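You operate a simulated robot arm through the tools that you are given. There is no shell and no other tool. Be economical: measure what you need, move in short steps, check, and stop when the job is done.

Carry out the task below with a simulated two-armed robot. There is one attempt and no reset: what you move stays moved.

Task
Seal the cream lid on the purple box with both start pads.
Fine: switch the press on, push the table in, and draw it out again after the stroke; the other lids stay where they lie.

Only the result counts: the job must be done as asked and must still hold three seconds after the hand-in. Knocking over, shifting, dropping, spilling or breaking anything else fails it. Lids that push on must go on centred and level and be pressed home; caps that screw on are set level and turned clockwise until they are tight.

Robot
Two 7-joint arms with two-finger parallel grippers on one trunk, on a base that drives. Base frame: it is fixed to the floor where the robot stands at the start and does not move with it; the origin is under the middle of the robot, x ahead of it, y to its left, z up; the surface under the hand at the start is at about z = 0.812. Readings come in m, rad, newtons and seconds.
The left shoulder is at the start at [0.07, 0.134, 1.201], the right one opposite. With the tool pointing down near the work surface each hand reaches from about 0.1 to 0.64 m from the robot's upright axis, wherever it stands, measured 20 degrees to its own side. Places, roughly: left pad [0.3, 0, 0.8]; press switch [0.5, 0, 0.8]; purple box (16x16x6 cm) [0.4, -0.2, 0.9]; right pad [0.4, -0.5, 0.8]; seal table [0.4, -0.2, 0.8]; top of the purple box [0.4, -0.2, 0.9]. Payload 1.57 kg a hand.
Tool frame (each hand has its own): the origin (TCP) lies between the finger pads and is the grasp point; the fingertips stand 0.03 m ahead of it; z points along the fingers, y is the line along which they close. Largest opening 0.08 m; finger width 0.017, thickness 0.012; the body of the gripper, 0.04 by 0.082 m, starts 0.08 m behind the TCP.
Orientation is told as [roll, pitch, yaw] about the base's x, y, z axes, in that order, counted from this pose: with the fingers straight down and closing along the base's y, the tool's x points along the base's -x, its y along +y and its z along -z.

Tools
- The arms move only by the tool nudge_tool. It takes "left_deltas", "right_deltas" or both (then of equal length, played together; a hand with none holds still); each is one flat list of numbers, 7 for each row, row after row: the turn, a rotation vector about the tool's x, y, z in degrees, then the shift along the tool's x, y, z in m, then the gripper command, from -1 (fully open) to 1 (shut), values between in proportion. In form: [rx, ry, rz, dx, dy, dz, hand, rx, ry, rz, dx, dy, dz, hand, ...]. A call has 1 to 10 rows; each row shifts and turns the commanded pose from where the row before left it, along the tool's axes as they then stand. A row lasts 0.2 s, in which the tool goes at most 0.05 m and 0.15 rad; a call with a longer step from one row to the next is refused whole, and so is a gripper value outside its range. A pose out of reach is approached as far as the arm can. The call stops where the force on the tool passes 40 N (or 10 N more than at its start, if that is more) or the arm is blocked; 0.2 s more then pass. Each finger travels about 0.153 m/s and halts on what it meets, pressing with about 25 N; the grip force reading is that of the motor and also rises with nothing between the fingers. The clock runs only during rows and for 0.2 s after the last one: add rows that do not move to give the fingers time. It gives the time, the measured TCP pose, the force on the tool (base axes), the opening and the grip force at its end, in the units of the frame above (readings bear some noise), with the torque about the TCP (base axes, N m) and any sound that the robot's microphone picked up.
- Cameras (640 x 400 px; columns grow to the right, rows downward): "scene" is now at [0.1234, 0.0171, 1.4071]; the picture's right is [0.22, -0.98, 0.00], its down [-0.75, -0.17, -0.63] and it looks along [0.62, 0.14, -0.77] (base axes); focal length 252 px, centre (320, 200). "left" rides on the left gripper at [0.072, 0.007, -0.122] in its tool frame; the picture's right is [-0.09, 1.00, 0.00], its down [-0.84, -0.08, -0.54] and it looks along [-0.54, -0.05, 0.84] (tool axes); focal length 238 px, centre (320, 200). "right" rides on the right gripper at [0.072, -0.007, -0.122] in its tool frame; the picture's right is [0.09, 1.00, 0.00], its down [-0.84, 0.08, -0.54] and it looks along [-0.54, 0.05, 0.84] (tool axes); focal length 238 px, centre (320, 200).
- grab_frame(camera): a new picture of that camera. No time passes.
- raise_lower(by): slides the trunk up (or, below 0, down) by that many m; the arms and the scene camera ride with it, the base frame stays. It gives what a move gives, with no picture.
- base_move(legs): drives the robot by 1 to 6 legs, each [ahead, left, turn to the left] in m, m and rad, along the robot's own axes; the way and the turn of a leg run together, so that a leg with both is an arc; at most 1.5 m and 3.142 rad a leg. The arms and the cameras ride along, it lands a little off, and it stops where it bumps. It gives what a move gives.
- aim_head(pan, tilt): turns the head with the scene camera to pan (to the left, within 1.501 rad either way) and tilt (down, from -0.506 to 1.204), counted from straight ahead of the robot. It gives what a move gives.
- point_at(camera, pixels): there is no depth. For up to 12 entries [column, row, z] of the newest picture of that camera ("zoom" is the newest enlarged one), the place [x, y] in the base frame at which the ray of that pixel passes the height z, good to about 0.002 m. No time passes.
- enlarge(camera, box): a new picture of the part [left, top, right, bottom] of that camera's present view, enlarged. No time passes.
- finish_job(): hands the job in; it is judged then, once.

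Work in short steps. Measure before you move; look again where a grasp or a placing could have gone wrong, and mend it. You have 80 turns and 78 pictures in all, those below and enlarged ones among them. Open the grippers and draw the arms clear of the work before you hand the job in, unless the task says otherwise; then end with one line.

The tools are called after ">>>" as a command line: name --argument value ..., lists and objects as JSON in quotes. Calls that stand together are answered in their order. nudge_tool: Moves the arms, as the interface text tells. Its arguments: {"type":"object","properties":{"left_deltas":{"type":"array"},"right_deltas":{"type":"array"}},"required":[]} The other tools are called the same way: raise_lower (by) slides the trunk up or down; base_move (legs) drives the base; aim_head (pan, tilt) turns the head that bears the scene camera; grab_frame (camera) takes a picture; point_at (camera, pixels) gives the place at which the rays of pixels pass given heights; enlarge (camera, box) takes an enlarged picture of a part of a camera's view; finish_job () hands the job in.

At the start:

```text
t: 0.0
left_eef_pos: [0.3749, 0.1043, 1.1376]
left_tool_rot: [-0.001, 0.0, 0.001]
left_contact_force: [0.3, 0.7, -0.9]
left_moment: [0.01, -0.02, 0.02]
left_finger_gap: 0.0801
left_grasp_force: 0.1
right_eef_pos: [0.3957, -0.2143, 1.0983]
right_tool_rot: [0.0, 0.0, 0.0]
right_contact_force: [-0.4, 0.4, -0.3]
right_moment: [0.01, 0.02, 0.01]
right_finger_gap: 0.0798
right_grasp_force: 0.1
trunk travel left (down, up): [-0.775, 0.165]
robot x, y, heading: [-0.0003, 0.0043, -0.003]
head pan, tilt: [0.222, 0.885]
```

scene: 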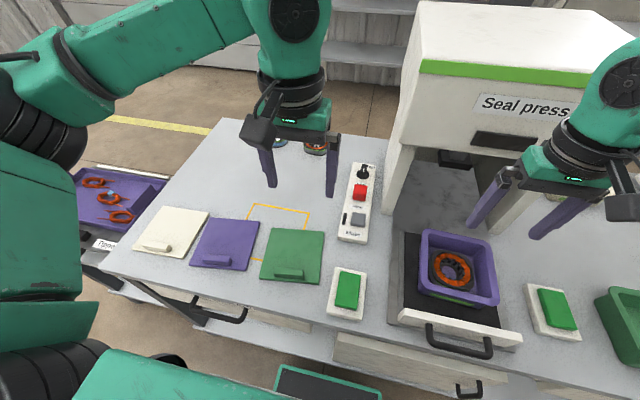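
right: 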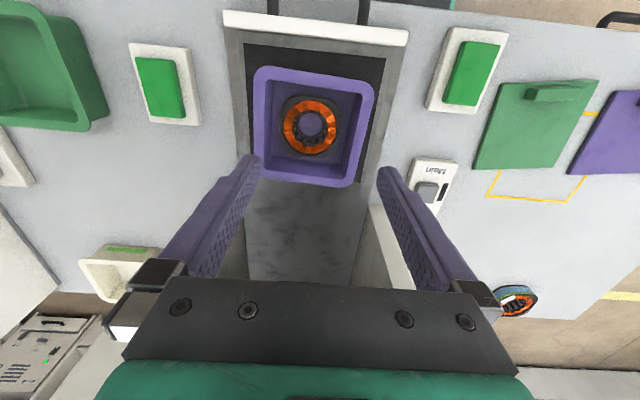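
left: 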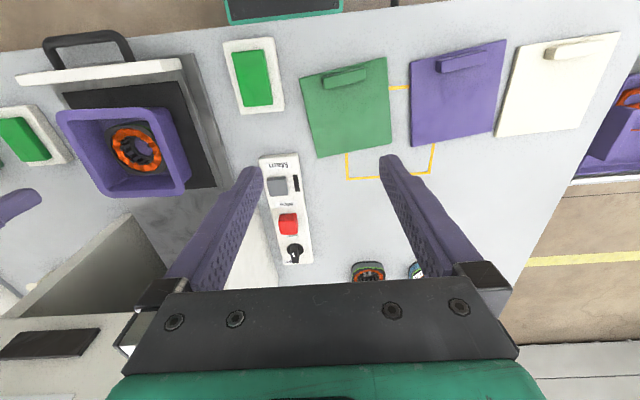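

The cream lid shows at about (170,230) in the scene view, with a grip tab near its lower edge. The switch box is at (358,200). I enlarge both before measuring.

>>> enlarge --camera "scene" --box '[120, 190, 280, 290]'

>>> enlarge --camera "scene" --box '[320, 150, 400, 250]'

>>> enlarge --camera "scene" --box '[380, 210, 540, 370]'

>>> point_at --camera "scene" --pixels '[[155, 206, 0.815], [208, 211, 0.815], [190, 257, 0.815], [133, 248, 0.815], [144, 246, 0.83], [171, 250, 0.83], [347, 290, 0.83], [556, 308, 0.83], [359, 190, 0.83], [362, 172, 0.83], [359, 217, 0.83], [462, 340, 0.85]]'

```text
4.00 times, centred on (200, 240) of scene
```

zoom: 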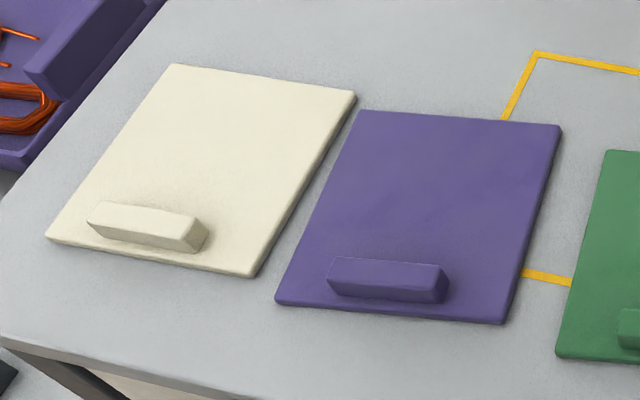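

```text
4.00 times, centred on (360, 200) of scene
```

zoom: 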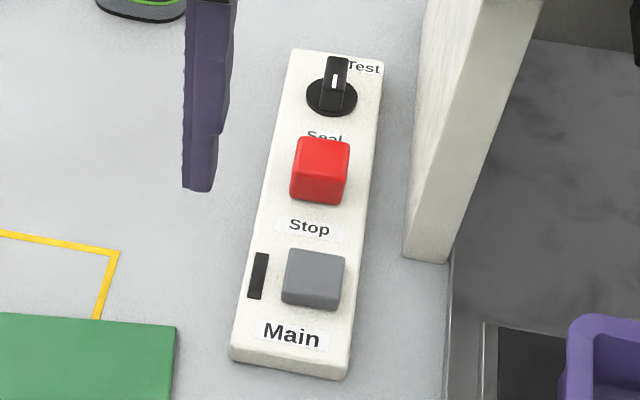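

```text
2.50 times, centred on (460, 290) of scene
```

zoom: 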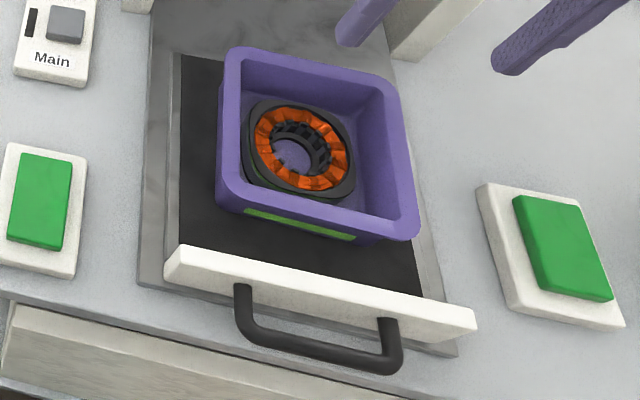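

```text
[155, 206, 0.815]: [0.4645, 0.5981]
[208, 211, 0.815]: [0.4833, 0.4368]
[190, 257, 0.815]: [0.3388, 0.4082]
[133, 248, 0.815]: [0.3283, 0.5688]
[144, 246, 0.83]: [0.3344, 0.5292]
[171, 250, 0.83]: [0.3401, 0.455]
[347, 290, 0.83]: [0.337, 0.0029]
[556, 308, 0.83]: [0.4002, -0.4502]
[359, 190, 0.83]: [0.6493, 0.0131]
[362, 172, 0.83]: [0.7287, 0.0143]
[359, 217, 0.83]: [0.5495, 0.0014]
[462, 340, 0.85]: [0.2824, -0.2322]
```

The knob is the dark item at (294,250) in the left view. I enlarge it to read its setting and move the left hand over the cream lid.

>>> enlarge --camera "left" --box '[250, 150, 330, 270]'

>>> nudge_tool --left_deltas '[0, 0, 0, 0, 0.048, 0, -1, 0, 0, 0, 0, 0.048, 0, -1, 0, 0, 0, 0, 0.048, 0, -1, 0, 0, 0, 0, 0.048, 0, -1, 0, 0, 0, 0, 0.048, 0, -1, 0, 0, 0, 0, 0.048, 0, -1, 0, 0, 0, 0, 0.048, 0, -1, 0, 0, 0, 0, 0.048, 0, -1]'

>>> grab_frame --camera "left"

>>> enlarge --camera "scene" --box '[335, 155, 395, 205]'

```text
3.33 times, centred on (290, 210) of left
```

zoom: 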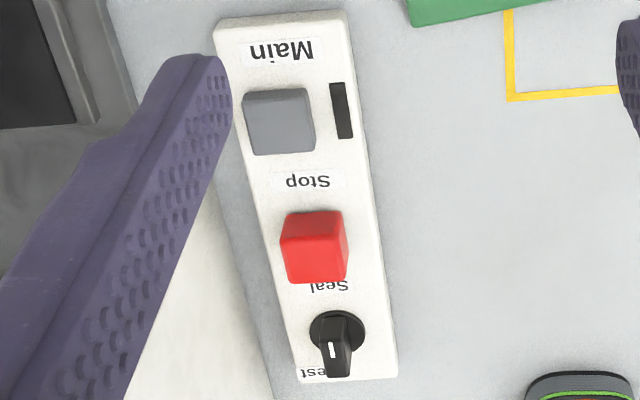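

```text
t: 1.8
left_eef_pos: [0.3634, 0.3844, 1.1307]
left_tool_rot: [0.0, -0.001, 0.003]
left_contact_force: [-0.1, -0.6, 0.5]
left_moment: [0.0, 0.04, -0.05]
left_finger_gap: 0.0801
left_grasp_force: 0.2
left hand out of reach, approached as far as the arm can: row 6, 7, 8
right_eef_pos: [0.3957, -0.2135, 1.0986]
right_tool_rot: [0.002, 0.0, 0.0]
right_contact_force: [0.5, 0.0, -0.3]
right_moment: [0.02, -0.03, 0.02]
right_finger_gap: 0.08
right_grasp_force: 0.2
trunk travel left (down, up): [-0.775, 0.165]
robot x, y, heading: [0.0009, 0.0011, 0.0]
head pan, tilt: [0.222, 0.885]
```

```text
70 pictures are left
```

left: 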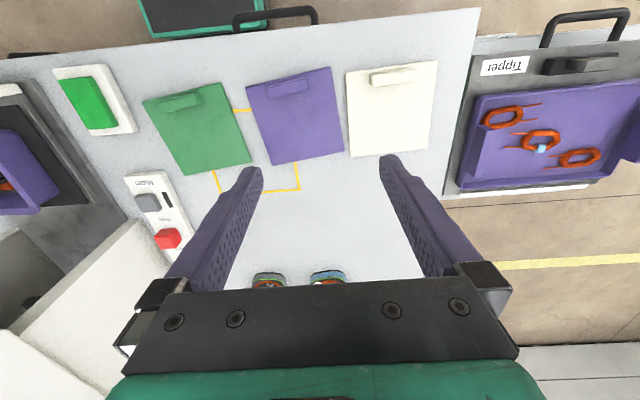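

```text
8.00 times, centred on (365, 180) of scene
```

zoom: 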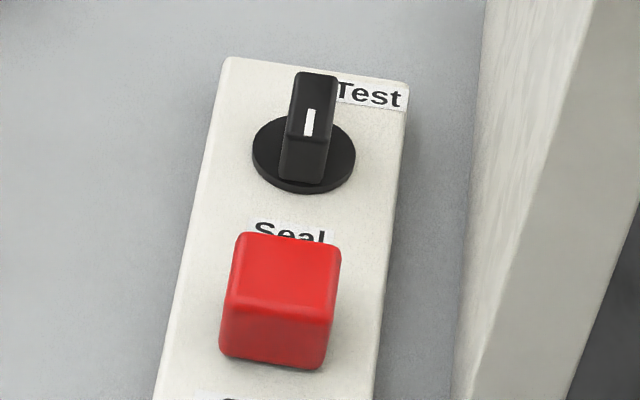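

The left arm runs out of reach at y = 0.384, so I drive the base 0.3 m to the left and look again. The knob needs a closer view later.

>>> base_move --legs '[[0, 0.3, 0]]'

>>> grab_frame --camera "left"

>>> grab_frame --camera "right"

```text
t: 3.9
left_eef_pos: [0.3659, 0.6813, 1.1305]
left_tool_rot: [0.002, 0.0, 0.002]
left_contact_force: [0.8, 0.2, -0.1]
left_moment: [-0.01, -0.01, -0.01]
left_finger_gap: 0.0797
left_grasp_force: 0.1
right_eef_pos: [0.3958, 0.0852, 1.0982]
right_tool_rot: [0.003, 0.001, -0.002]
right_contact_force: [0.5, -0.1, -0.8]
right_moment: [0.04, -0.02, -0.02]
right_finger_gap: 0.0797
right_grasp_force: 0.1
trunk travel left (down, up): [-0.775, 0.165]
robot x, y, heading: [-0.0011, 0.3015, -0.004]
head pan, tilt: [0.222, 0.885]
```

```text
68 pictures are left
```

left: 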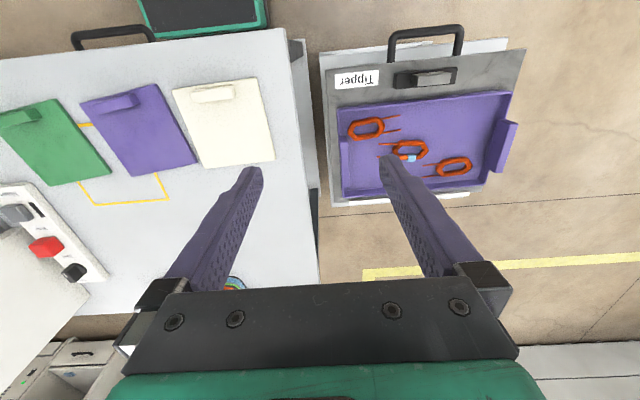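

```text
67 pictures are left
```

right: 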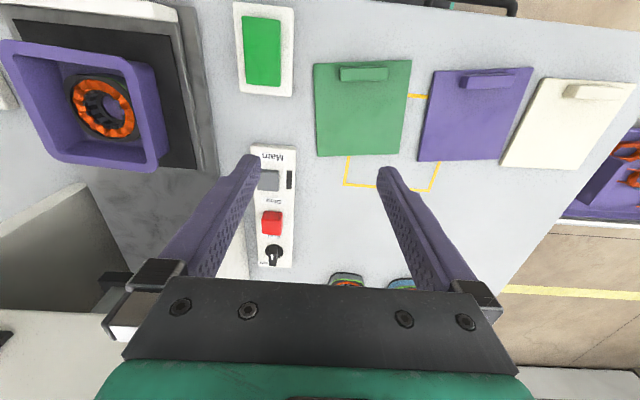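

Now I bring the left hand over the lid's tab and begin turning it to yaw +90, so that the fingers will close along x.

>>> nudge_tool --left_deltas '[0, 0, 0, 0.006, -0.0475, 0.01, -1, 0, 0, 0, 0.006, -0.0475, 0.01, -1, 0, 0, 0, 0.006, -0.0475, 0.01, -1, 0, 0, 0, 0.006, -0.0475, 0.01, -1, 0, 0, -8.5, 0, 0, 0, -1, 0, 0, -8.5, 0, 0, 0, -1, 0, 0, -8.5, 0, 0, 0, -1, 0, 0, -8.5, 0, 0, 0, -1, 0, 0, -8.5, 0, 0, 0, -1, 0, 0, -8.5, 0, 0, 0, -1]'

>>> nudge_tool --left_deltas '[0, 0, -8.5, 0, 0, 0, -1, 0, 0, -8.5, 0, 0, 0, -1, 0, 0, -8.5, 0, 0, 0, -1, 0, 0, -8.5, 0, 0, 0, -1, 0, 0, -5, 0, 0, 0, -1]'

>>> grab_frame --camera "left"

```text
t: 6.0
left_eef_pos: [0.3429, 0.4928, 1.0907]
left_tool_rot: [0.001, 0.0, 0.895]
left_contact_force: [0.6, -0.6, 0.5]
left_moment: [-0.01, 0.01, 0.01]
left_finger_gap: 0.0801
left_grasp_force: 0.1
right_eef_pos: [0.395, 0.0855, 1.0988]
right_tool_rot: [-0.001, 0.0, -0.001]
right_contact_force: [0.6, 0.0, -0.1]
right_moment: [-0.01, -0.02, -0.01]
right_finger_gap: 0.0802
right_grasp_force: 0.1
trunk travel left (down, up): [-0.775, 0.165]
robot x, y, heading: [0.0028, 0.2979, -0.003]
head pan, tilt: [0.222, 0.885]
```

```text
t: 7.2
left_eef_pos: [0.3411, 0.4941, 1.0898]
left_tool_rot: [0.0, 0.001, 1.575]
left_contact_force: [-0.2, -0.3, -0.5]
left_moment: [0.02, -0.02, 0.01]
left_finger_gap: 0.0802
left_grasp_force: 0.0
right_eef_pos: [0.3937, 0.0852, 1.0972]
right_tool_rot: [-0.001, 0.0, -0.001]
right_contact_force: [0.1, 0.7, 0.3]
right_moment: [0.02, 0.0, -0.06]
right_finger_gap: 0.0802
right_grasp_force: 0.0
trunk travel left (down, up): [-0.775, 0.165]
robot x, y, heading: [-0.0008, 0.2994, 0.003]
head pan, tilt: [0.222, 0.885]
```

```text
66 pictures are left
```

left: 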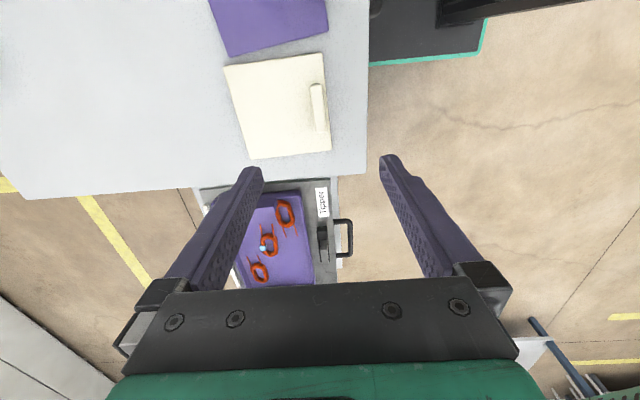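

The lid now lies at about (280,105) in the left view, with its tab at (318,107). I enlarge it to measure the corners and the tab's outline.

>>> enlarge --camera "left" --box '[210, 40, 350, 170]'

```text
3.08 times, centred on (280, 105) of left
```

zoom: 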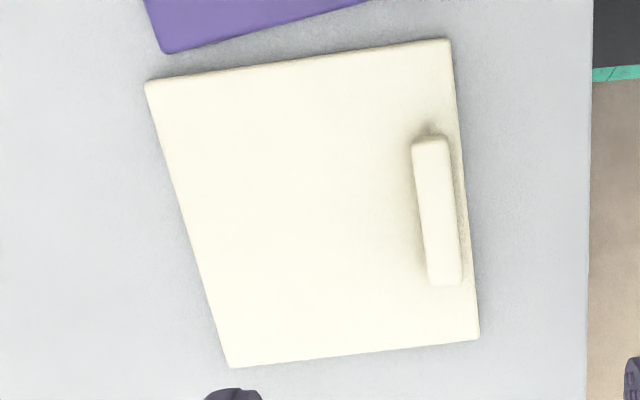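

I measure the lid's corners and the tab in the zoomed picture.

>>> point_at --camera "zoom" --pixels '[[146, 85, 0.82], [448, 42, 0.82], [478, 338, 0.82], [230, 366, 0.82], [413, 141, 0.84], [446, 138, 0.84], [461, 283, 0.84], [430, 284, 0.84], [446, 138, 0.835], [430, 284, 0.835]]'

```text
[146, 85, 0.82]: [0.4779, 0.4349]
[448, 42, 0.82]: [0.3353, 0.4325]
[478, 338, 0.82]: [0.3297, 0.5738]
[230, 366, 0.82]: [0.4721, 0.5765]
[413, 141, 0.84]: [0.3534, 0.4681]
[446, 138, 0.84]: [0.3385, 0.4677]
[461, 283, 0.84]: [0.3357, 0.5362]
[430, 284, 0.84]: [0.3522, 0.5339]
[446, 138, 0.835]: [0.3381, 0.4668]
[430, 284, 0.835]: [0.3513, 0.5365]
```

The tab centres at about (0.345, 0.5015), the lid is turned by about +1.7°, and its centre is at (0.404, 0.504). I line up and go down to z of about 0.90, then check.

>>> nudge_tool --left_deltas '[0, 0, -1.5, -0.0075, -0.004, 0, -1, 0, 0, 0, 0, 0, 0.047, -1, 0, 0, 0, 0, 0, 0.047, -1, 0, 0, 0, 0, 0, 0.047, -1, 0, 0, 0, 0, 0, 0.047, -1]'

>>> grab_frame --camera "left"

```text
t: 8.4
left_eef_pos: [0.3456, 0.5001, 0.9024]
left_tool_rot: [-0.001, 0.0, 1.597]
left_contact_force: [-0.2, 0.1, -0.9]
left_moment: [-0.02, -0.01, 0.01]
left_finger_gap: 0.0801
left_grasp_force: 0.1
right_eef_pos: [0.3964, 0.0862, 1.0989]
right_tool_rot: [0.001, -0.002, -0.002]
right_contact_force: [0.2, 0.1, 0.2]
right_moment: [-0.04, -0.01, -0.01]
right_finger_gap: 0.0798
right_grasp_force: 0.1
trunk travel left (down, up): [-0.775, 0.165]
robot x, y, heading: [0.0012, 0.3006, -0.003]
head pan, tilt: [0.222, 0.885]
```

```text
64 pictures are left
```

left: 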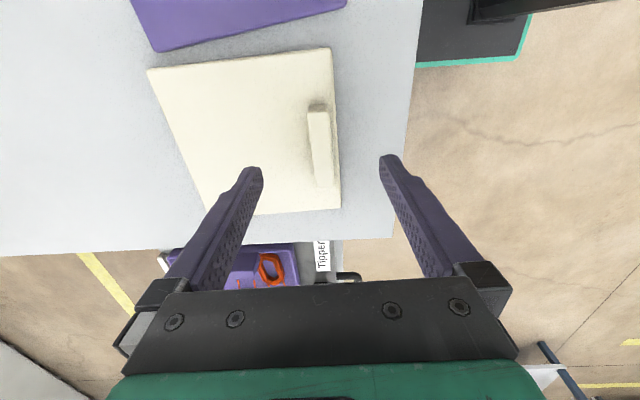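

I re-measure the tab and the lid from this closer view.

>>> enlarge --camera "left" --box '[140, 40, 350, 225]'

```text
2.16 times, centred on (245, 132) of left
```

zoom: 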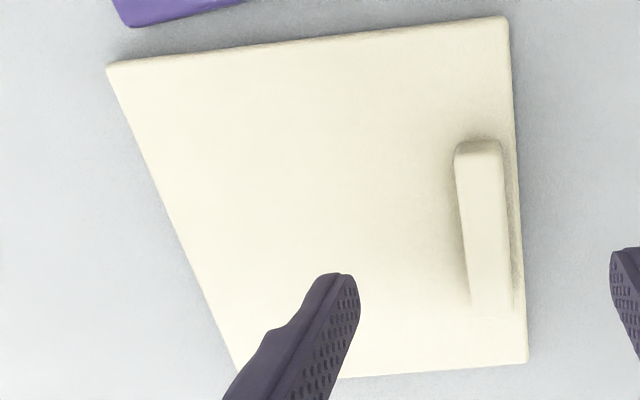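

>>> point_at --camera "zoom" --pixels '[[108, 68, 0.82], [508, 18, 0.82], [526, 361, 0.82], [455, 157, 0.838], [500, 155, 0.838], [512, 315, 0.838], [470, 315, 0.838], [240, 377, 0.82]]'

```text
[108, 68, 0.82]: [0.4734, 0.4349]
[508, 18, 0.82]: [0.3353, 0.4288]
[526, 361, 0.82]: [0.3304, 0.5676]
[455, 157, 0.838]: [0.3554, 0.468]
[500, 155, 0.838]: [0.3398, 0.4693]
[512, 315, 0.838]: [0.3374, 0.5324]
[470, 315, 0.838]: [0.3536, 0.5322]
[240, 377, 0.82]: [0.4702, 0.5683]
```

The tab centre of (0.3465, 0.5005) agrees with the TCP. I go down to z = 0.853 and close the fingers.

>>> nudge_tool --left_deltas '[0, 0, 0, 0, -0.001, 0.03, -1, 0, 0, 0, 0, 0, 0.019, -1, 0, 0, 0, 0, 0, 0, -1]'

>>> grab_frame --camera "left"

>>> grab_frame --camera "scene"

```text
t: 9.2
left_eef_pos: [0.3461, 0.4986, 0.8542]
left_tool_rot: [-0.002, -0.002, 1.598]
left_contact_force: [-0.1, 0.9, 0.7]
left_moment: [0.01, 0.0, -0.04]
left_finger_gap: 0.08
left_grasp_force: 0.1
right_eef_pos: [0.3955, 0.0854, 1.0983]
right_tool_rot: [-0.001, 0.002, -0.001]
right_contact_force: [-1.0, 0.6, -0.9]
right_moment: [0.0, -0.05, 0.0]
right_finger_gap: 0.0801
right_grasp_force: 0.0
trunk travel left (down, up): [-0.775, 0.165]
robot x, y, heading: [0.0006, 0.3012, -0.003]
head pan, tilt: [0.222, 0.885]
```

```text
62 pictures are left
```

left: 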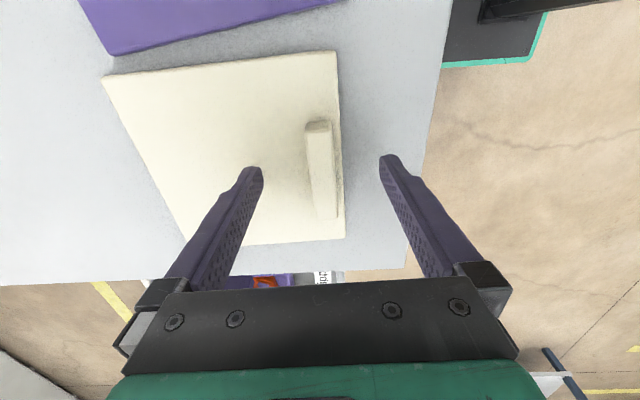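

```text
61 pictures are left
```

scene: 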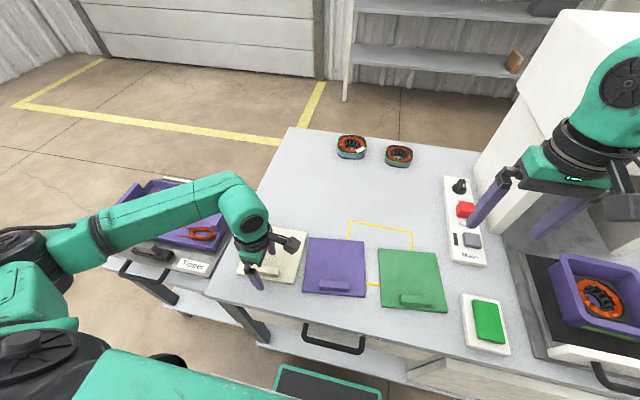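

The fingers straddle the tab and all is free. I close the left gripper.

>>> nudge_tool --left_deltas '[0, 0, 0, 0, 0, 0, 1, 0, 0, 0, 0, 0, 0, 1, 0, 0, 0, 0, 0, 0, 1]'

>>> enlarge --camera "left" --box '[220, 80, 440, 260]'

```text
t: 10.1
left_eef_pos: [0.3474, 0.4978, 0.8541]
left_tool_rot: [0.0, -0.001, 1.597]
left_contact_force: [0.2, -0.2, -0.7]
left_moment: [-0.03, 0.05, 0.01]
left_finger_gap: 0.0175
left_grasp_force: 24.9
right_eef_pos: [0.3942, 0.085, 1.0987]
right_tool_rot: [0.001, 0.002, 0.0]
right_contact_force: [-0.4, 0.4, -0.7]
right_moment: [-0.01, -0.02, 0.04]
right_finger_gap: 0.0801
right_grasp_force: 0.1
trunk travel left (down, up): [-0.775, 0.165]
robot x, y, heading: [0.0021, 0.2979, -0.002]
head pan, tilt: [0.222, 0.885]
```

```text
2.22 times, centred on (330, 170) of left
```

zoom: 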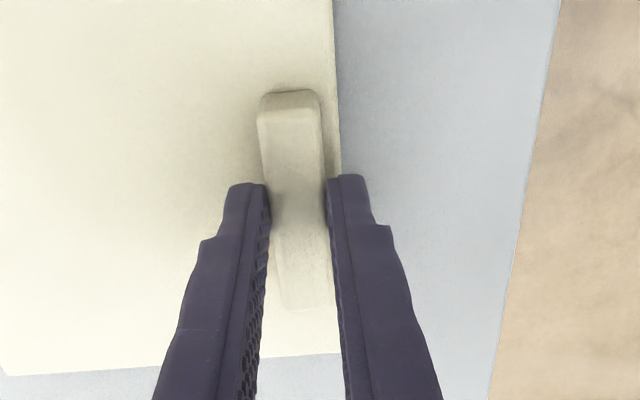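

The tab is held at a gap of 17.5 mm and 25 N. I lift slowly and read the force.

>>> nudge_tool --left_deltas '[0, 0, 0, 0, 0, -0.01, 1, 0, 0, 0, 0, 0, -0.02, 1, 0, 0, 0, 0, 0, -0.03, 1, 0, 0, 0, 0, 0, -0.03, 1, 0, 0, 0, 0, 0, -0.03, 1, 0, 0, 0, 0, 0, -0.03, 1, 0, 0, 0, 0, 0, -0.03, 1]'

>>> grab_frame --camera "left"

>>> grab_frame --camera "scene"

```text
t: 11.7
left_eef_pos: [0.3481, 0.5008, 1.033]
left_tool_rot: [0.0, -0.001, 1.598]
left_contact_force: [0.0, 0.5, -1.8]
left_moment: [-0.03, 0.09, -0.01]
left_finger_gap: 0.0174
left_grasp_force: 25.2
right_eef_pos: [0.3958, 0.0852, 1.0981]
right_tool_rot: [0.001, 0.0, -0.003]
right_contact_force: [-0.4, 0.6, 0.7]
right_moment: [0.01, 0.01, 0.02]
right_finger_gap: 0.08
right_grasp_force: 0.0
trunk travel left (down, up): [-0.775, 0.165]
robot x, y, heading: [0.0005, 0.2982, -0.001]
head pan, tilt: [0.222, 0.885]
```

```text
59 pictures are left
```

left: 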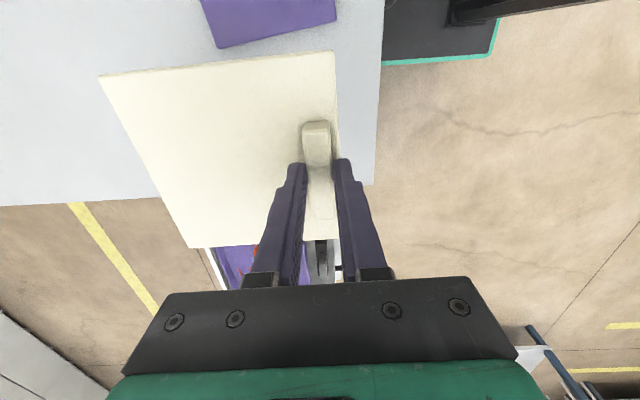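

```text
58 pictures are left
```

scene: 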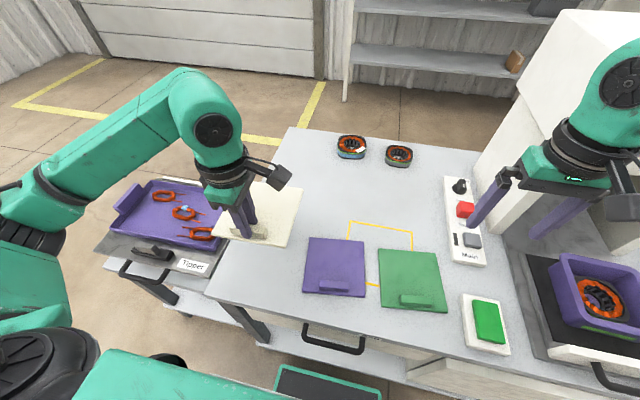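

The lid hangs level. Before I drive, I look at the knob and box from the right camera, which sees the knob at (274,255).

>>> enlarge --camera "right" --box '[240, 205, 310, 275]'

>>> enlarge --camera "scene" --box '[435, 165, 495, 215]'

```text
5.71 times, centred on (275, 240) of right
```

zoom: 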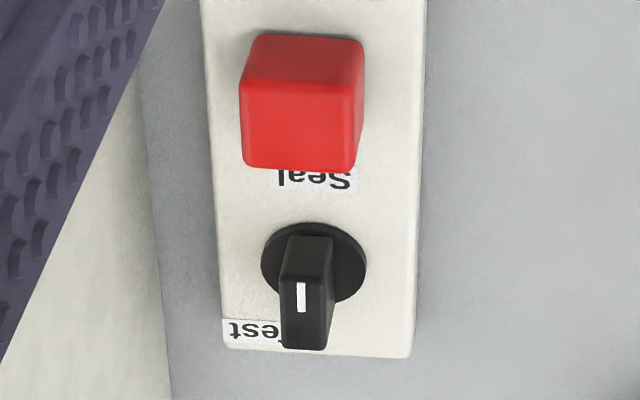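

```text
8.00 times, centred on (465, 190) of scene
```

zoom: 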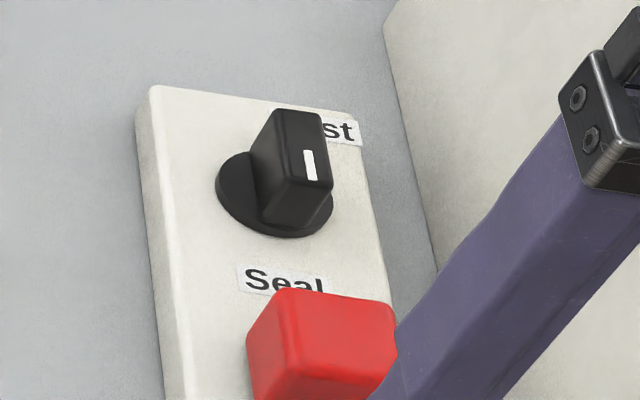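

The mark sits at the robot-side end of the knob's top, which suggests it points to "Seal"; I'll verify closer. I drive back right 0.3 m so that the right camera looks straight at the box.

>>> base_move --legs '[[0, -0.3, 0]]'

>>> grab_frame --camera "right"

>>> enlarge --camera "right" --box '[220, 40, 400, 200]'

```text
t: 13.7
left_eef_pos: [0.3476, 0.2071, 1.035]
left_tool_rot: [0.001, 0.0, 1.597]
left_contact_force: [-0.7, -0.7, -2.8]
left_moment: [-0.01, 0.1, -0.01]
left_finger_gap: 0.0176
left_grasp_force: 24.7
right_eef_pos: [0.3948, -0.2081, 1.0987]
right_tool_rot: [-0.001, 0.001, -0.005]
right_contact_force: [0.0, 0.7, -0.7]
right_moment: [0.01, -0.02, 0.03]
right_finger_gap: 0.08
right_grasp_force: 0.0
trunk travel left (down, up): [-0.775, 0.165]
robot x, y, heading: [0.001, 0.0036, -0.004]
head pan, tilt: [0.222, 0.885]
```

```text
55 pictures are left
```

right: 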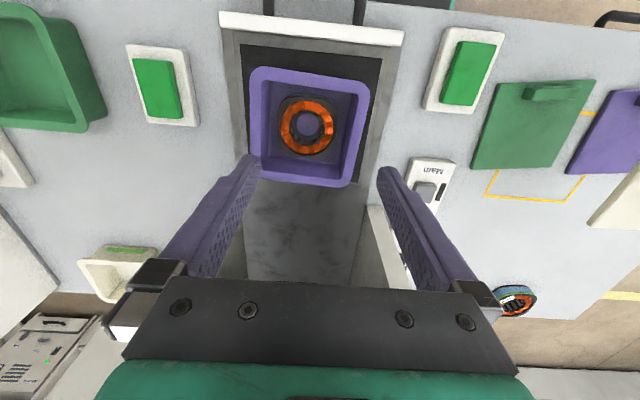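

```text
2.50 times, centred on (310, 120) of right
```

zoom: 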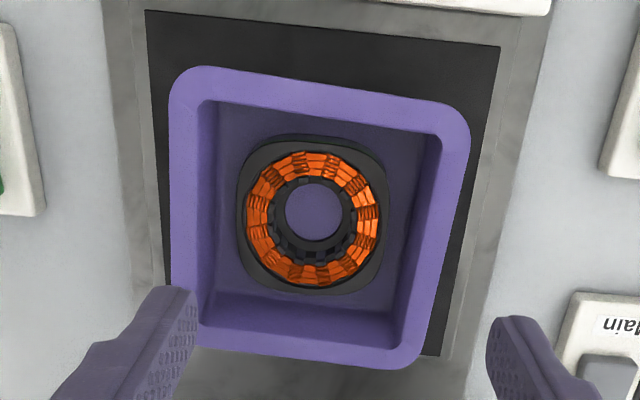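

The box appears turned a few degrees. I measure its rim corners at several heights from the right zoom and get a scene view for cross-checking the rim height.

>>> point_at --camera "zoom" --pixels '[[168, 62.5, 0.89], [477, 111, 0.89], [414, 371, 0.89], [171, 338, 0.89], [168, 62.5, 0.91], [477, 111, 0.91], [414, 371, 0.91], [171, 338, 0.91], [148, 10, 0.83], [500, 46, 0.83]]'

>>> aim_head --pan -0.3 --tilt 0.885

>>> enlarge --camera "scene" --box '[220, 150, 420, 320]'

```text
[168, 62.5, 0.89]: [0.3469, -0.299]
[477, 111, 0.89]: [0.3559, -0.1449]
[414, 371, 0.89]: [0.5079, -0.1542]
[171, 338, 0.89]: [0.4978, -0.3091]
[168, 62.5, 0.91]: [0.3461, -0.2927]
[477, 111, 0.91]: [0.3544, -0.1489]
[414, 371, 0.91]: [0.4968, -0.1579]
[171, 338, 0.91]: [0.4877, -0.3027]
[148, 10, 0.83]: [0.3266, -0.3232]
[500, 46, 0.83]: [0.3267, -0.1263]
```

```text
t: 14.6
left_eef_pos: [0.3479, 0.2048, 1.0328]
left_tool_rot: [0.002, 0.0, 1.597]
left_contact_force: [0.5, 0.2, -2.1]
left_moment: [-0.01, 0.1, 0.01]
left_finger_gap: 0.0175
left_grasp_force: 24.3
right_eef_pos: [0.3958, -0.2106, 1.0988]
right_tool_rot: [0.0, 0.0, -0.002]
right_contact_force: [0.0, 0.4, -0.5]
right_moment: [-0.01, 0.0, -0.01]
right_finger_gap: 0.08
right_grasp_force: 0.1
trunk travel left (down, up): [-0.775, 0.165]
robot x, y, heading: [-0.0007, 0.0072, -0.002]
head pan, tilt: [-0.3, 0.885]
```

```text
2.35 times, centred on (320, 235) of scene
```

zoom: 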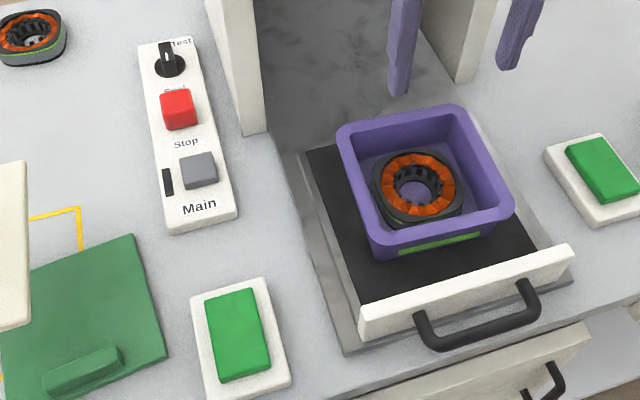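

I measure the same rim corners from the scene zoom at z = 0.88 and 0.89, to fix the rim's height and centre.

>>> point_at --camera "zoom" --pixels '[[333, 124, 0.88], [461, 104, 0.88], [521, 210, 0.88], [374, 248, 0.88], [333, 124, 0.9], [461, 104, 0.9], [521, 210, 0.9], [374, 248, 0.9], [198, 168, 0.84], [169, 68, 0.84], [236, 330, 0.83], [603, 170, 0.83]]'

>>> enlarge --camera "scene" --box '[300, 180, 390, 260]'

>>> enlarge --camera "scene" --box '[230, 145, 280, 185]'

```text
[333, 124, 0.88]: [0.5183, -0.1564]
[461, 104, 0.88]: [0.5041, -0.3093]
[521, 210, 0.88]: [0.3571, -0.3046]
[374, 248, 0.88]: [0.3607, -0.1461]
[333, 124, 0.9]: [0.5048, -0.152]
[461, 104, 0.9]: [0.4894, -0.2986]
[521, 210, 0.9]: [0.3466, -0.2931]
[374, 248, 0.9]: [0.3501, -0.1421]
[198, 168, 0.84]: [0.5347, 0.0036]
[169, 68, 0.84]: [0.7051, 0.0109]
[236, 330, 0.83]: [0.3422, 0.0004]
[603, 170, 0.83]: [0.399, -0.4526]
```

```text
5.00 times, centred on (345, 220) of scene
```

zoom: 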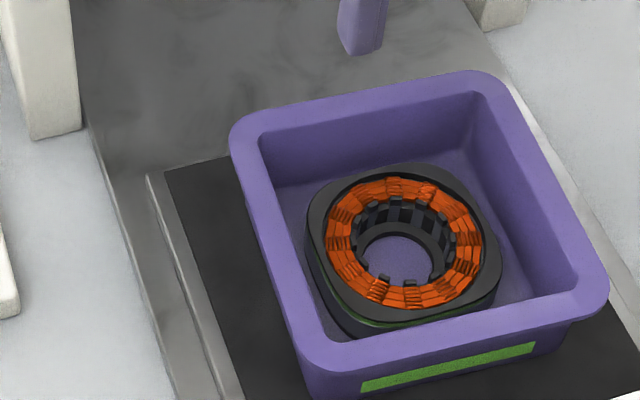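

```text
10.00 times, centred on (255, 165) of scene
```

zoom: 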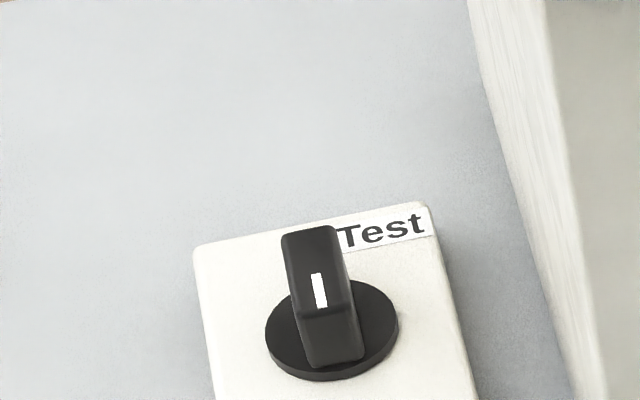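

The knob's mark is on the robot-side half of its top, so it points to Seal. To pin down the rim's height and centre I raise the right hand 0.1 m and move it 0.04 m ahead for a steeper view.

>>> nudge_tool --right_deltas '[0, 0, 0, 0, 0, -0.05, -1, 0, 0, 0, 0, 0, -0.05, -1, 0, 0, 0, -0.04, -0.01, 0, -1, 0, 0, 0, 0, 0, 0, -1]'

>>> grab_frame --camera "right"

>>> enlarge --camera "right" --box '[240, 20, 400, 160]'

```text
t: 15.6
left_eef_pos: [0.3476, 0.2047, 1.0337]
left_tool_rot: [-0.001, -0.001, 1.597]
left_contact_force: [-0.4, -0.3, -2.1]
left_moment: [-0.04, 0.09, 0.03]
left_finger_gap: 0.0174
left_grasp_force: 25.1
right_eef_pos: [0.4335, -0.2219, 1.1996]
right_tool_rot: [-0.001, -0.001, -0.004]
right_contact_force: [-0.6, -1.1, 0.6]
right_moment: [0.0, 0.0, 0.03]
right_finger_gap: 0.08
right_grasp_force: 0.0
trunk travel left (down, up): [-0.775, 0.165]
robot x, y, heading: [0.0001, 0.0068, -0.007]
head pan, tilt: [-0.3, 0.885]
```

```text
50 pictures are left
```

right: 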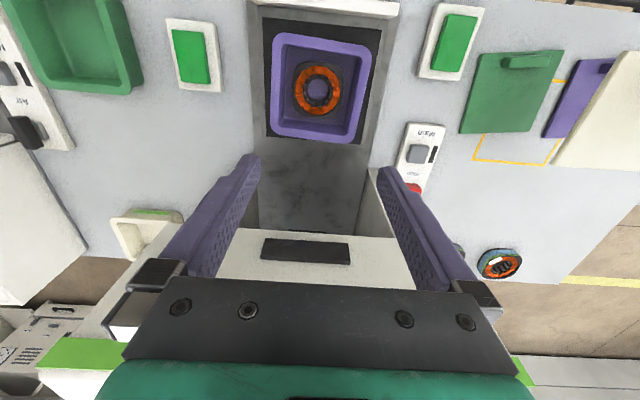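

```text
2.86 times, centred on (320, 90) of right
```

zoom: 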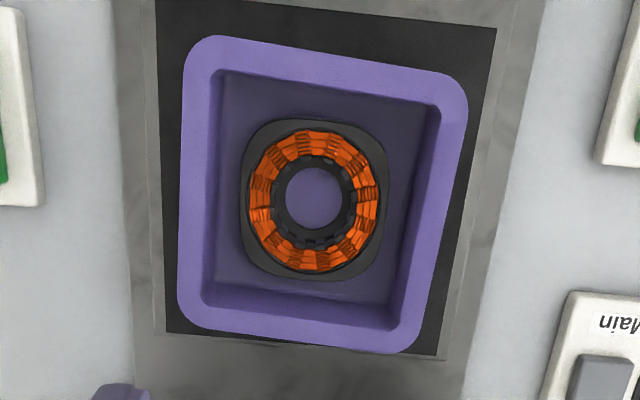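

I measure these outer corners in the zoom at two heights.

>>> point_at --camera "zoom" --pixels '[[183.7, 30.5, 0.88], [473.4, 79.7, 0.88], [413.4, 356, 0.88], [177.5, 324.3, 0.88], [183.7, 30.5, 0.9], [473.4, 79.7, 0.9], [413.4, 356, 0.9], [177.5, 324.3, 0.9]]'

```text
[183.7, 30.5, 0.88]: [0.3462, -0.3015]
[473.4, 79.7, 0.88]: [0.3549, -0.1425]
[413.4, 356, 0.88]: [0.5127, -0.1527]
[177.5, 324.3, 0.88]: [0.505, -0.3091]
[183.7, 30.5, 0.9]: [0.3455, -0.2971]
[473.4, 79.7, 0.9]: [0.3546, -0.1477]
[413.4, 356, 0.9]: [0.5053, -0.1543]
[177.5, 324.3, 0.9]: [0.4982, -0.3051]
```

Both right views give a 0.159 m side at z ≈ 0.88, with the centre at (0.4295, -0.227) and yaw about -3.2°. Now I measure the held lid relative to the hand in the left camera.

>>> enlarge --camera "left" --box '[80, 40, 360, 260]'

```text
1.82 times, centred on (220, 150) of left
```

zoom: 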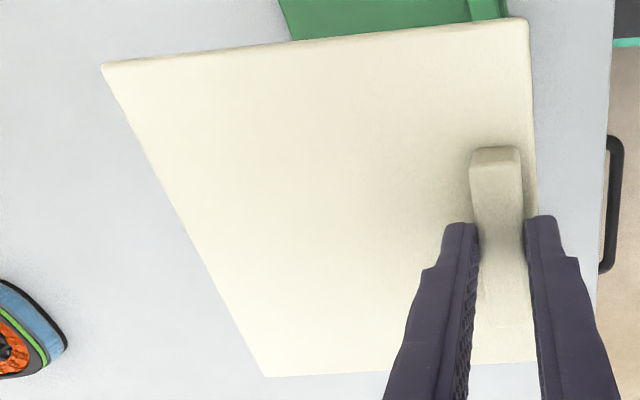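

>>> point_at --camera "zoom" --pixels '[[102, 65, 1.0], [527, 19, 1.0], [537, 361, 1.0], [264, 377, 1.0], [102, 65, 0.995], [527, 19, 0.995], [537, 361, 0.995], [264, 377, 0.995], [470, 160, 1.015], [520, 158, 1.015]]'

```text
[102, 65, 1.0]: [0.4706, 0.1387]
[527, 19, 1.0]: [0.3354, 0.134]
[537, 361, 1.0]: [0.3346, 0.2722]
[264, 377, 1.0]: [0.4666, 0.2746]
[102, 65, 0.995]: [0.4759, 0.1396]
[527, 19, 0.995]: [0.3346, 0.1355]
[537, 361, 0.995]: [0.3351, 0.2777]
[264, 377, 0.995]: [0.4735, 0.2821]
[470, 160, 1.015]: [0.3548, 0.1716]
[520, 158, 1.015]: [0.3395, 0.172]
```

The lid centre sits 0.0565 m ahead and about 0.0015 m left of the TCP in the hand's frame, so the target is TCP (0.373, -0.225) with yaw 86.8° and contact near z = 0.924. I drive another 0.3 m right, with the right hand drawn back first.

>>> nudge_tool --right_deltas '[0, 0, 0, 0.04, 0, 0, -1, 0, 0, 0, 0.04, 0, 0, -1]'

>>> base_move --legs '[[0, -0.3, 0.004]]'

>>> grab_frame --camera "scene"

```text
t: 16.2
left_eef_pos: [0.3448, 0.2042, 1.0347]
left_tool_rot: [-0.002, -0.002, 1.597]
left_contact_force: [0.2, 0.5, -1.3]
left_moment: [-0.05, 0.1, 0.01]
left_finger_gap: 0.0179
left_grasp_force: 24.8
right_eef_pos: [0.352, -0.2211, 1.1998]
right_tool_rot: [0.0, -0.004, -0.002]
right_contact_force: [0.5, -0.5, -0.3]
right_moment: [-0.01, -0.06, 0.01]
right_finger_gap: 0.0799
right_grasp_force: 0.0
trunk travel left (down, up): [-0.775, 0.165]
robot x, y, heading: [-0.0009, 0.004, -0.003]
head pan, tilt: [-0.3, 0.885]
```

```text
t: 18.2
left_eef_pos: [0.3462, -0.0869, 1.0338]
left_tool_rot: [0.0, 0.002, 1.604]
left_contact_force: [-0.8, 0.5, -2.5]
left_moment: [0.01, 0.07, 0.01]
left_finger_gap: 0.0175
left_grasp_force: 24.8
right_eef_pos: [0.3559, -0.5125, 1.1986]
right_tool_rot: [-0.001, 0.001, 0.004]
right_contact_force: [-0.1, 1.7, 0.8]
right_moment: [-0.04, 0.01, 0.0]
right_finger_gap: 0.0796
right_grasp_force: 0.1
trunk travel left (down, up): [-0.775, 0.165]
robot x, y, heading: [0.0047, -0.2866, 0.008]
head pan, tilt: [-0.3, 0.885]
```

```text
47 pictures are left
```

scene: 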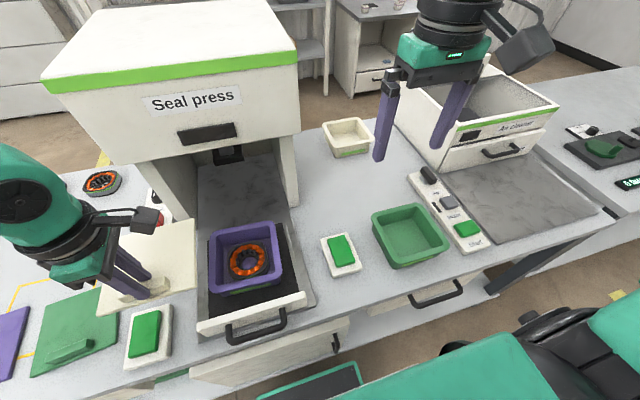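

The scene camera now looks straight at the box, at about (245,257). I measure its rim again as a third view.

>>> enlarge --camera "scene" --box '[195, 210, 295, 300]'

```text
4.44 times, centred on (245, 255) of scene
```

zoom: 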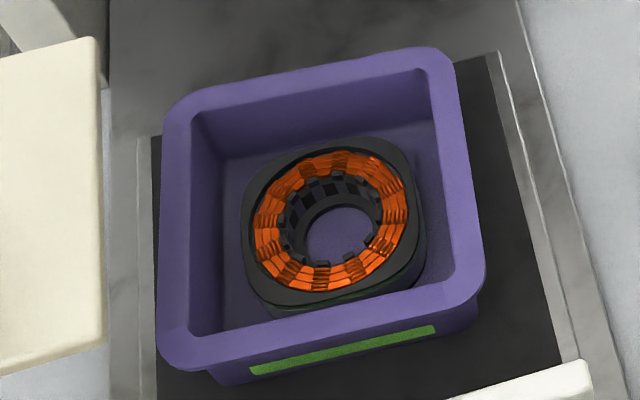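

>>> point_at --camera "zoom" --pixels '[[166, 96.6, 0.88], [448, 42.6, 0.88], [489, 301.2, 0.88], [157, 378.6, 0.88], [166, 96.6, 0.89], [448, 42.6, 0.89], [489, 301.2, 0.89], [157, 378.6, 0.89], [192, 118, 0.88], [429, 69, 0.88], [450, 283, 0.88], [190, 341, 0.88]]'

```text
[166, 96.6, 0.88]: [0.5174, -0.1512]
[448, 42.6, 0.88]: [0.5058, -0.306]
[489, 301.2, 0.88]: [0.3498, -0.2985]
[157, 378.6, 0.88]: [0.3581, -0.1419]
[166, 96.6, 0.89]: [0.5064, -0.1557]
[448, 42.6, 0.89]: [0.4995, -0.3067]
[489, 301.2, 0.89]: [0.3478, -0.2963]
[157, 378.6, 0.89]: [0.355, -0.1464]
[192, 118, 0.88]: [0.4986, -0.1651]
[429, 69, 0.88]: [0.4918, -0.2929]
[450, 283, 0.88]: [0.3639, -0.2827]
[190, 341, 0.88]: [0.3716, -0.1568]
```

The third view agrees: centre at about (0.430, -0.226) and yaw -3.2°. I turn the left hand to match, shift over the box and go down to about z = 0.954, where the lid bottom is near 0.91.

>>> nudge_tool --left_deltas '[0, 0, 5.1, 0, 0, 0, 1, 0, 0, 0, 0.0453, -0.0116, 0, 1, 0, 0, 0, 0.0453, -0.0116, 0, 1, 0, 0, 0, 0.0452, -0.0117, 0, 1, 0, 0, 0, 0, 0, 0.04, 1, 0, 0, 0, 0, 0, 0.04, 1, 0, 0, 0, 0, 0, 0, 1]'

>>> grab_frame --camera "scene"

>>> grab_frame --camera "left"

```text
t: 19.9
left_eef_pos: [0.371, -0.2303, 0.9549]
left_tool_rot: [-0.001, -0.002, 1.515]
left_contact_force: [0.5, -0.9, -1.5]
left_moment: [0.02, 0.06, -0.01]
left_finger_gap: 0.0174
left_grasp_force: 24.9
right_eef_pos: [0.3555, -0.5155, 1.1979]
right_tool_rot: [0.0, 0.001, 0.003]
right_contact_force: [1.2, 0.6, 0.0]
right_moment: [-0.02, 0.04, 0.0]
right_finger_gap: 0.0801
right_grasp_force: 0.0
trunk travel left (down, up): [-0.775, 0.165]
robot x, y, heading: [-0.0027, -0.2921, 0.0]
head pan, tilt: [-0.3, 0.885]
```

```text
45 pictures are left
```

scene: 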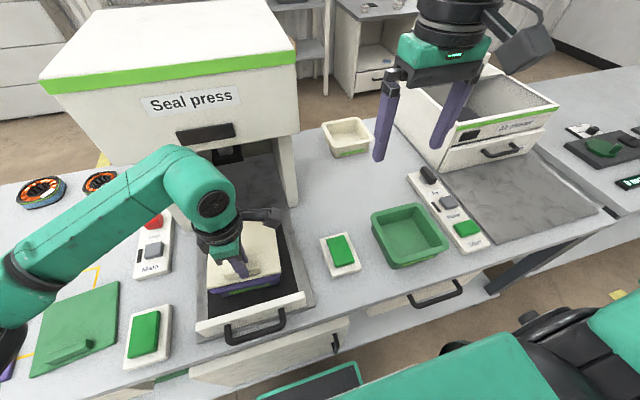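

```text
44 pictures are left
```

left: 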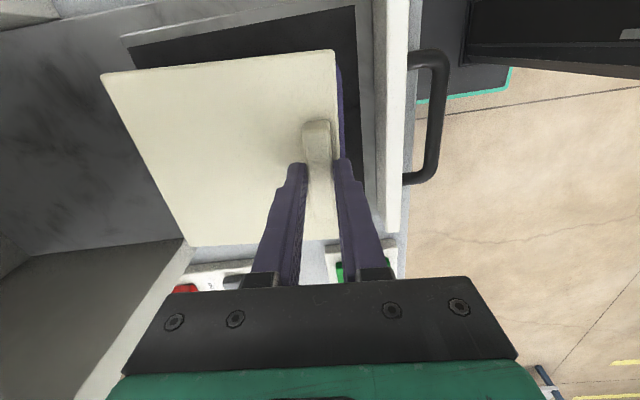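

The reading says (0.371, -0.230), so I correct by about (+2.5, +5.8) mm and check the lid against the rim in zoomed views.

>>> nudge_tool --left_deltas '[0, 0, 0, -0.0059, -0.0022, 0.012, 1, 0, 0, 0, 0, 0, 0, 1]'

>>> enlarge --camera "scene" --box '[195, 210, 305, 310]'

>>> nudge_tool --left_deltas '[0, 0, 0, 0, 0, 0, 1]'

```text
t: 20.4
left_eef_pos: [0.3748, -0.2244, 0.9431]
left_tool_rot: [-0.002, 0.001, 1.515]
left_contact_force: [-0.6, -2.1, 8.8]
left_moment: [0.32, -0.08, -0.02]
left_finger_gap: 0.0174
left_grasp_force: 25.2
right_eef_pos: [0.3548, -0.5135, 1.1991]
right_tool_rot: [0.0, 0.0, 0.003]
right_contact_force: [0.5, 0.6, 0.0]
right_moment: [-0.01, 0.02, 0.01]
right_finger_gap: 0.0799
right_grasp_force: 0.0
trunk travel left (down, up): [-0.775, 0.165]
robot x, y, heading: [0.0012, -0.2916, 0.003]
head pan, tilt: [-0.3, 0.885]
```

```text
4.00 times, centred on (250, 260) of scene
```

zoom: 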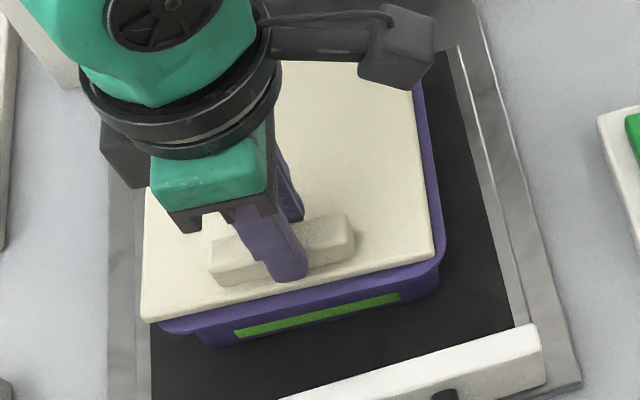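

```text
t: 20.9
left_eef_pos: [0.3743, -0.2239, 0.9444]
left_tool_rot: [-0.001, -0.001, 1.515]
left_contact_force: [-0.1, -1.4, 10.9]
left_moment: [-0.04, 0.01, -0.03]
left_finger_gap: 0.0176
left_grasp_force: 24.9
right_eef_pos: [0.3555, -0.5142, 1.1985]
right_tool_rot: [0.001, -0.001, 0.003]
right_contact_force: [-0.5, 0.1, 0.9]
right_moment: [0.02, -0.01, 0.04]
right_finger_gap: 0.08
right_grasp_force: 0.0
trunk travel left (down, up): [-0.775, 0.165]
robot x, y, heading: [0.0029, -0.2935, 0.005]
head pan, tilt: [-0.3, 0.885]
```

Contact came early at TCP z = 0.944, so the rim is really near z ≈ 0.902 and the box is about 0.15 m wide. At that height all views put the centre at about (0.423, -0.2255), so the lid is about 7 mm too far ahead. I lift and shift back.

>>> nudge_tool --left_deltas '[0, 0, 0, 0, 0, -0.016, 1, 0, 0, 0, 0.0004, 0.0075, 0, 1, 0, 0, 0, 0, 0, 0, 1]'

>>> enlarge --camera "scene" --box '[195, 210, 305, 310]'

>>> enlarge --camera "left" --box '[80, 30, 380, 260]'

>>> grab_frame --camera "right"

```text
t: 21.6
left_eef_pos: [0.3683, -0.2211, 0.9571]
left_tool_rot: [0.001, -0.001, 1.515]
left_contact_force: [-1.3, -0.7, -0.2]
left_moment: [0.0, 0.05, -0.02]
left_finger_gap: 0.0176
left_grasp_force: 25.0
right_eef_pos: [0.3572, -0.5142, 1.1978]
right_tool_rot: [0.001, -0.001, 0.002]
right_contact_force: [0.1, -0.3, 0.6]
right_moment: [-0.01, 0.04, 0.03]
right_finger_gap: 0.0798
right_grasp_force: 0.1
trunk travel left (down, up): [-0.775, 0.165]
robot x, y, heading: [0.0019, -0.2901, 0.005]
head pan, tilt: [-0.3, 0.885]
```

```text
4.00 times, centred on (250, 260) of scene
```

zoom: 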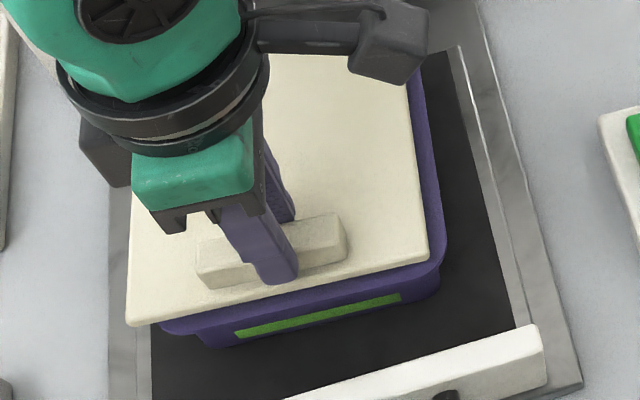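

```text
1.74 times, centred on (230, 145) of left
```

zoom: 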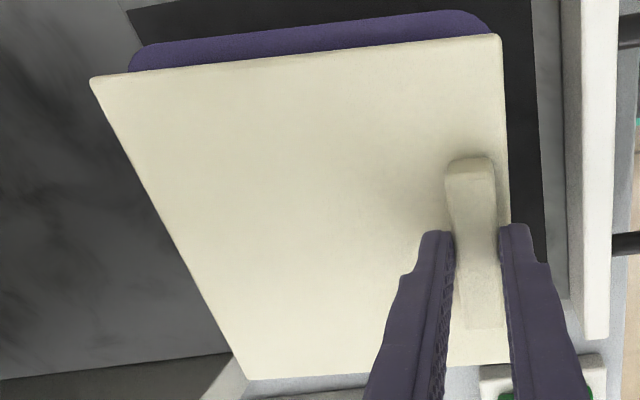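

```text
40 pictures are left
```

right: 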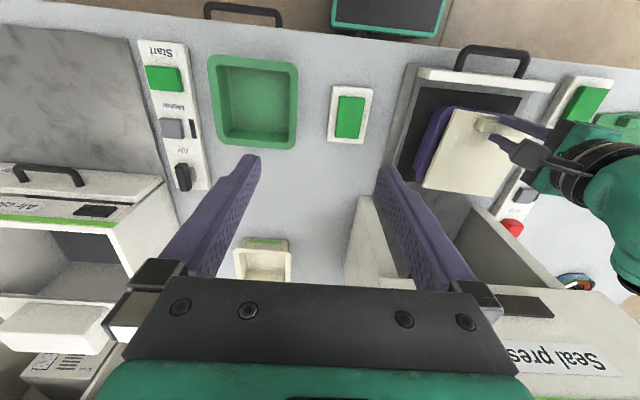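

I compare lid and rim edges by point_at: lid corners at z ≈ 0.922, rim edges at z ≈ 0.902, in the left zoom's sibling view from the scene camera.

>>> enlarge --camera "scene" --box '[210, 250, 290, 310]'

```text
6.67 times, centred on (250, 280) of scene
```

zoom: 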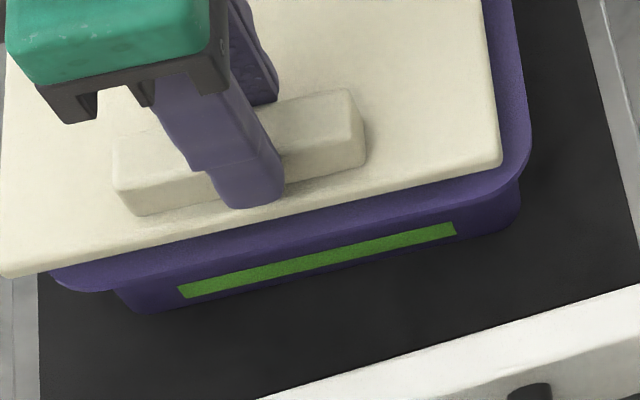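

>>> point_at --camera "zoom" --pixels '[[540, 184, 0.9], [540, 184, 0.89], [80, 292, 0.9], [480, 198, 0.9], [511, 0, 0.9], [502, 162, 0.922], [10, 270, 0.922], [485, 0, 0.922], [113, 185, 0.935], [350, 92, 0.935]]'

```text
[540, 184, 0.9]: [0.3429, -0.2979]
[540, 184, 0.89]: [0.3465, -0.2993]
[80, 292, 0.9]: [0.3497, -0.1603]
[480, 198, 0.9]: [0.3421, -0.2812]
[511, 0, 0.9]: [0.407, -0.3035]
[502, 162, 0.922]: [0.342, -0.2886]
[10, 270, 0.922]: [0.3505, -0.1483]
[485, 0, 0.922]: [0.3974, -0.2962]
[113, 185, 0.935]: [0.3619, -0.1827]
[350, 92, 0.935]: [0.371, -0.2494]
```

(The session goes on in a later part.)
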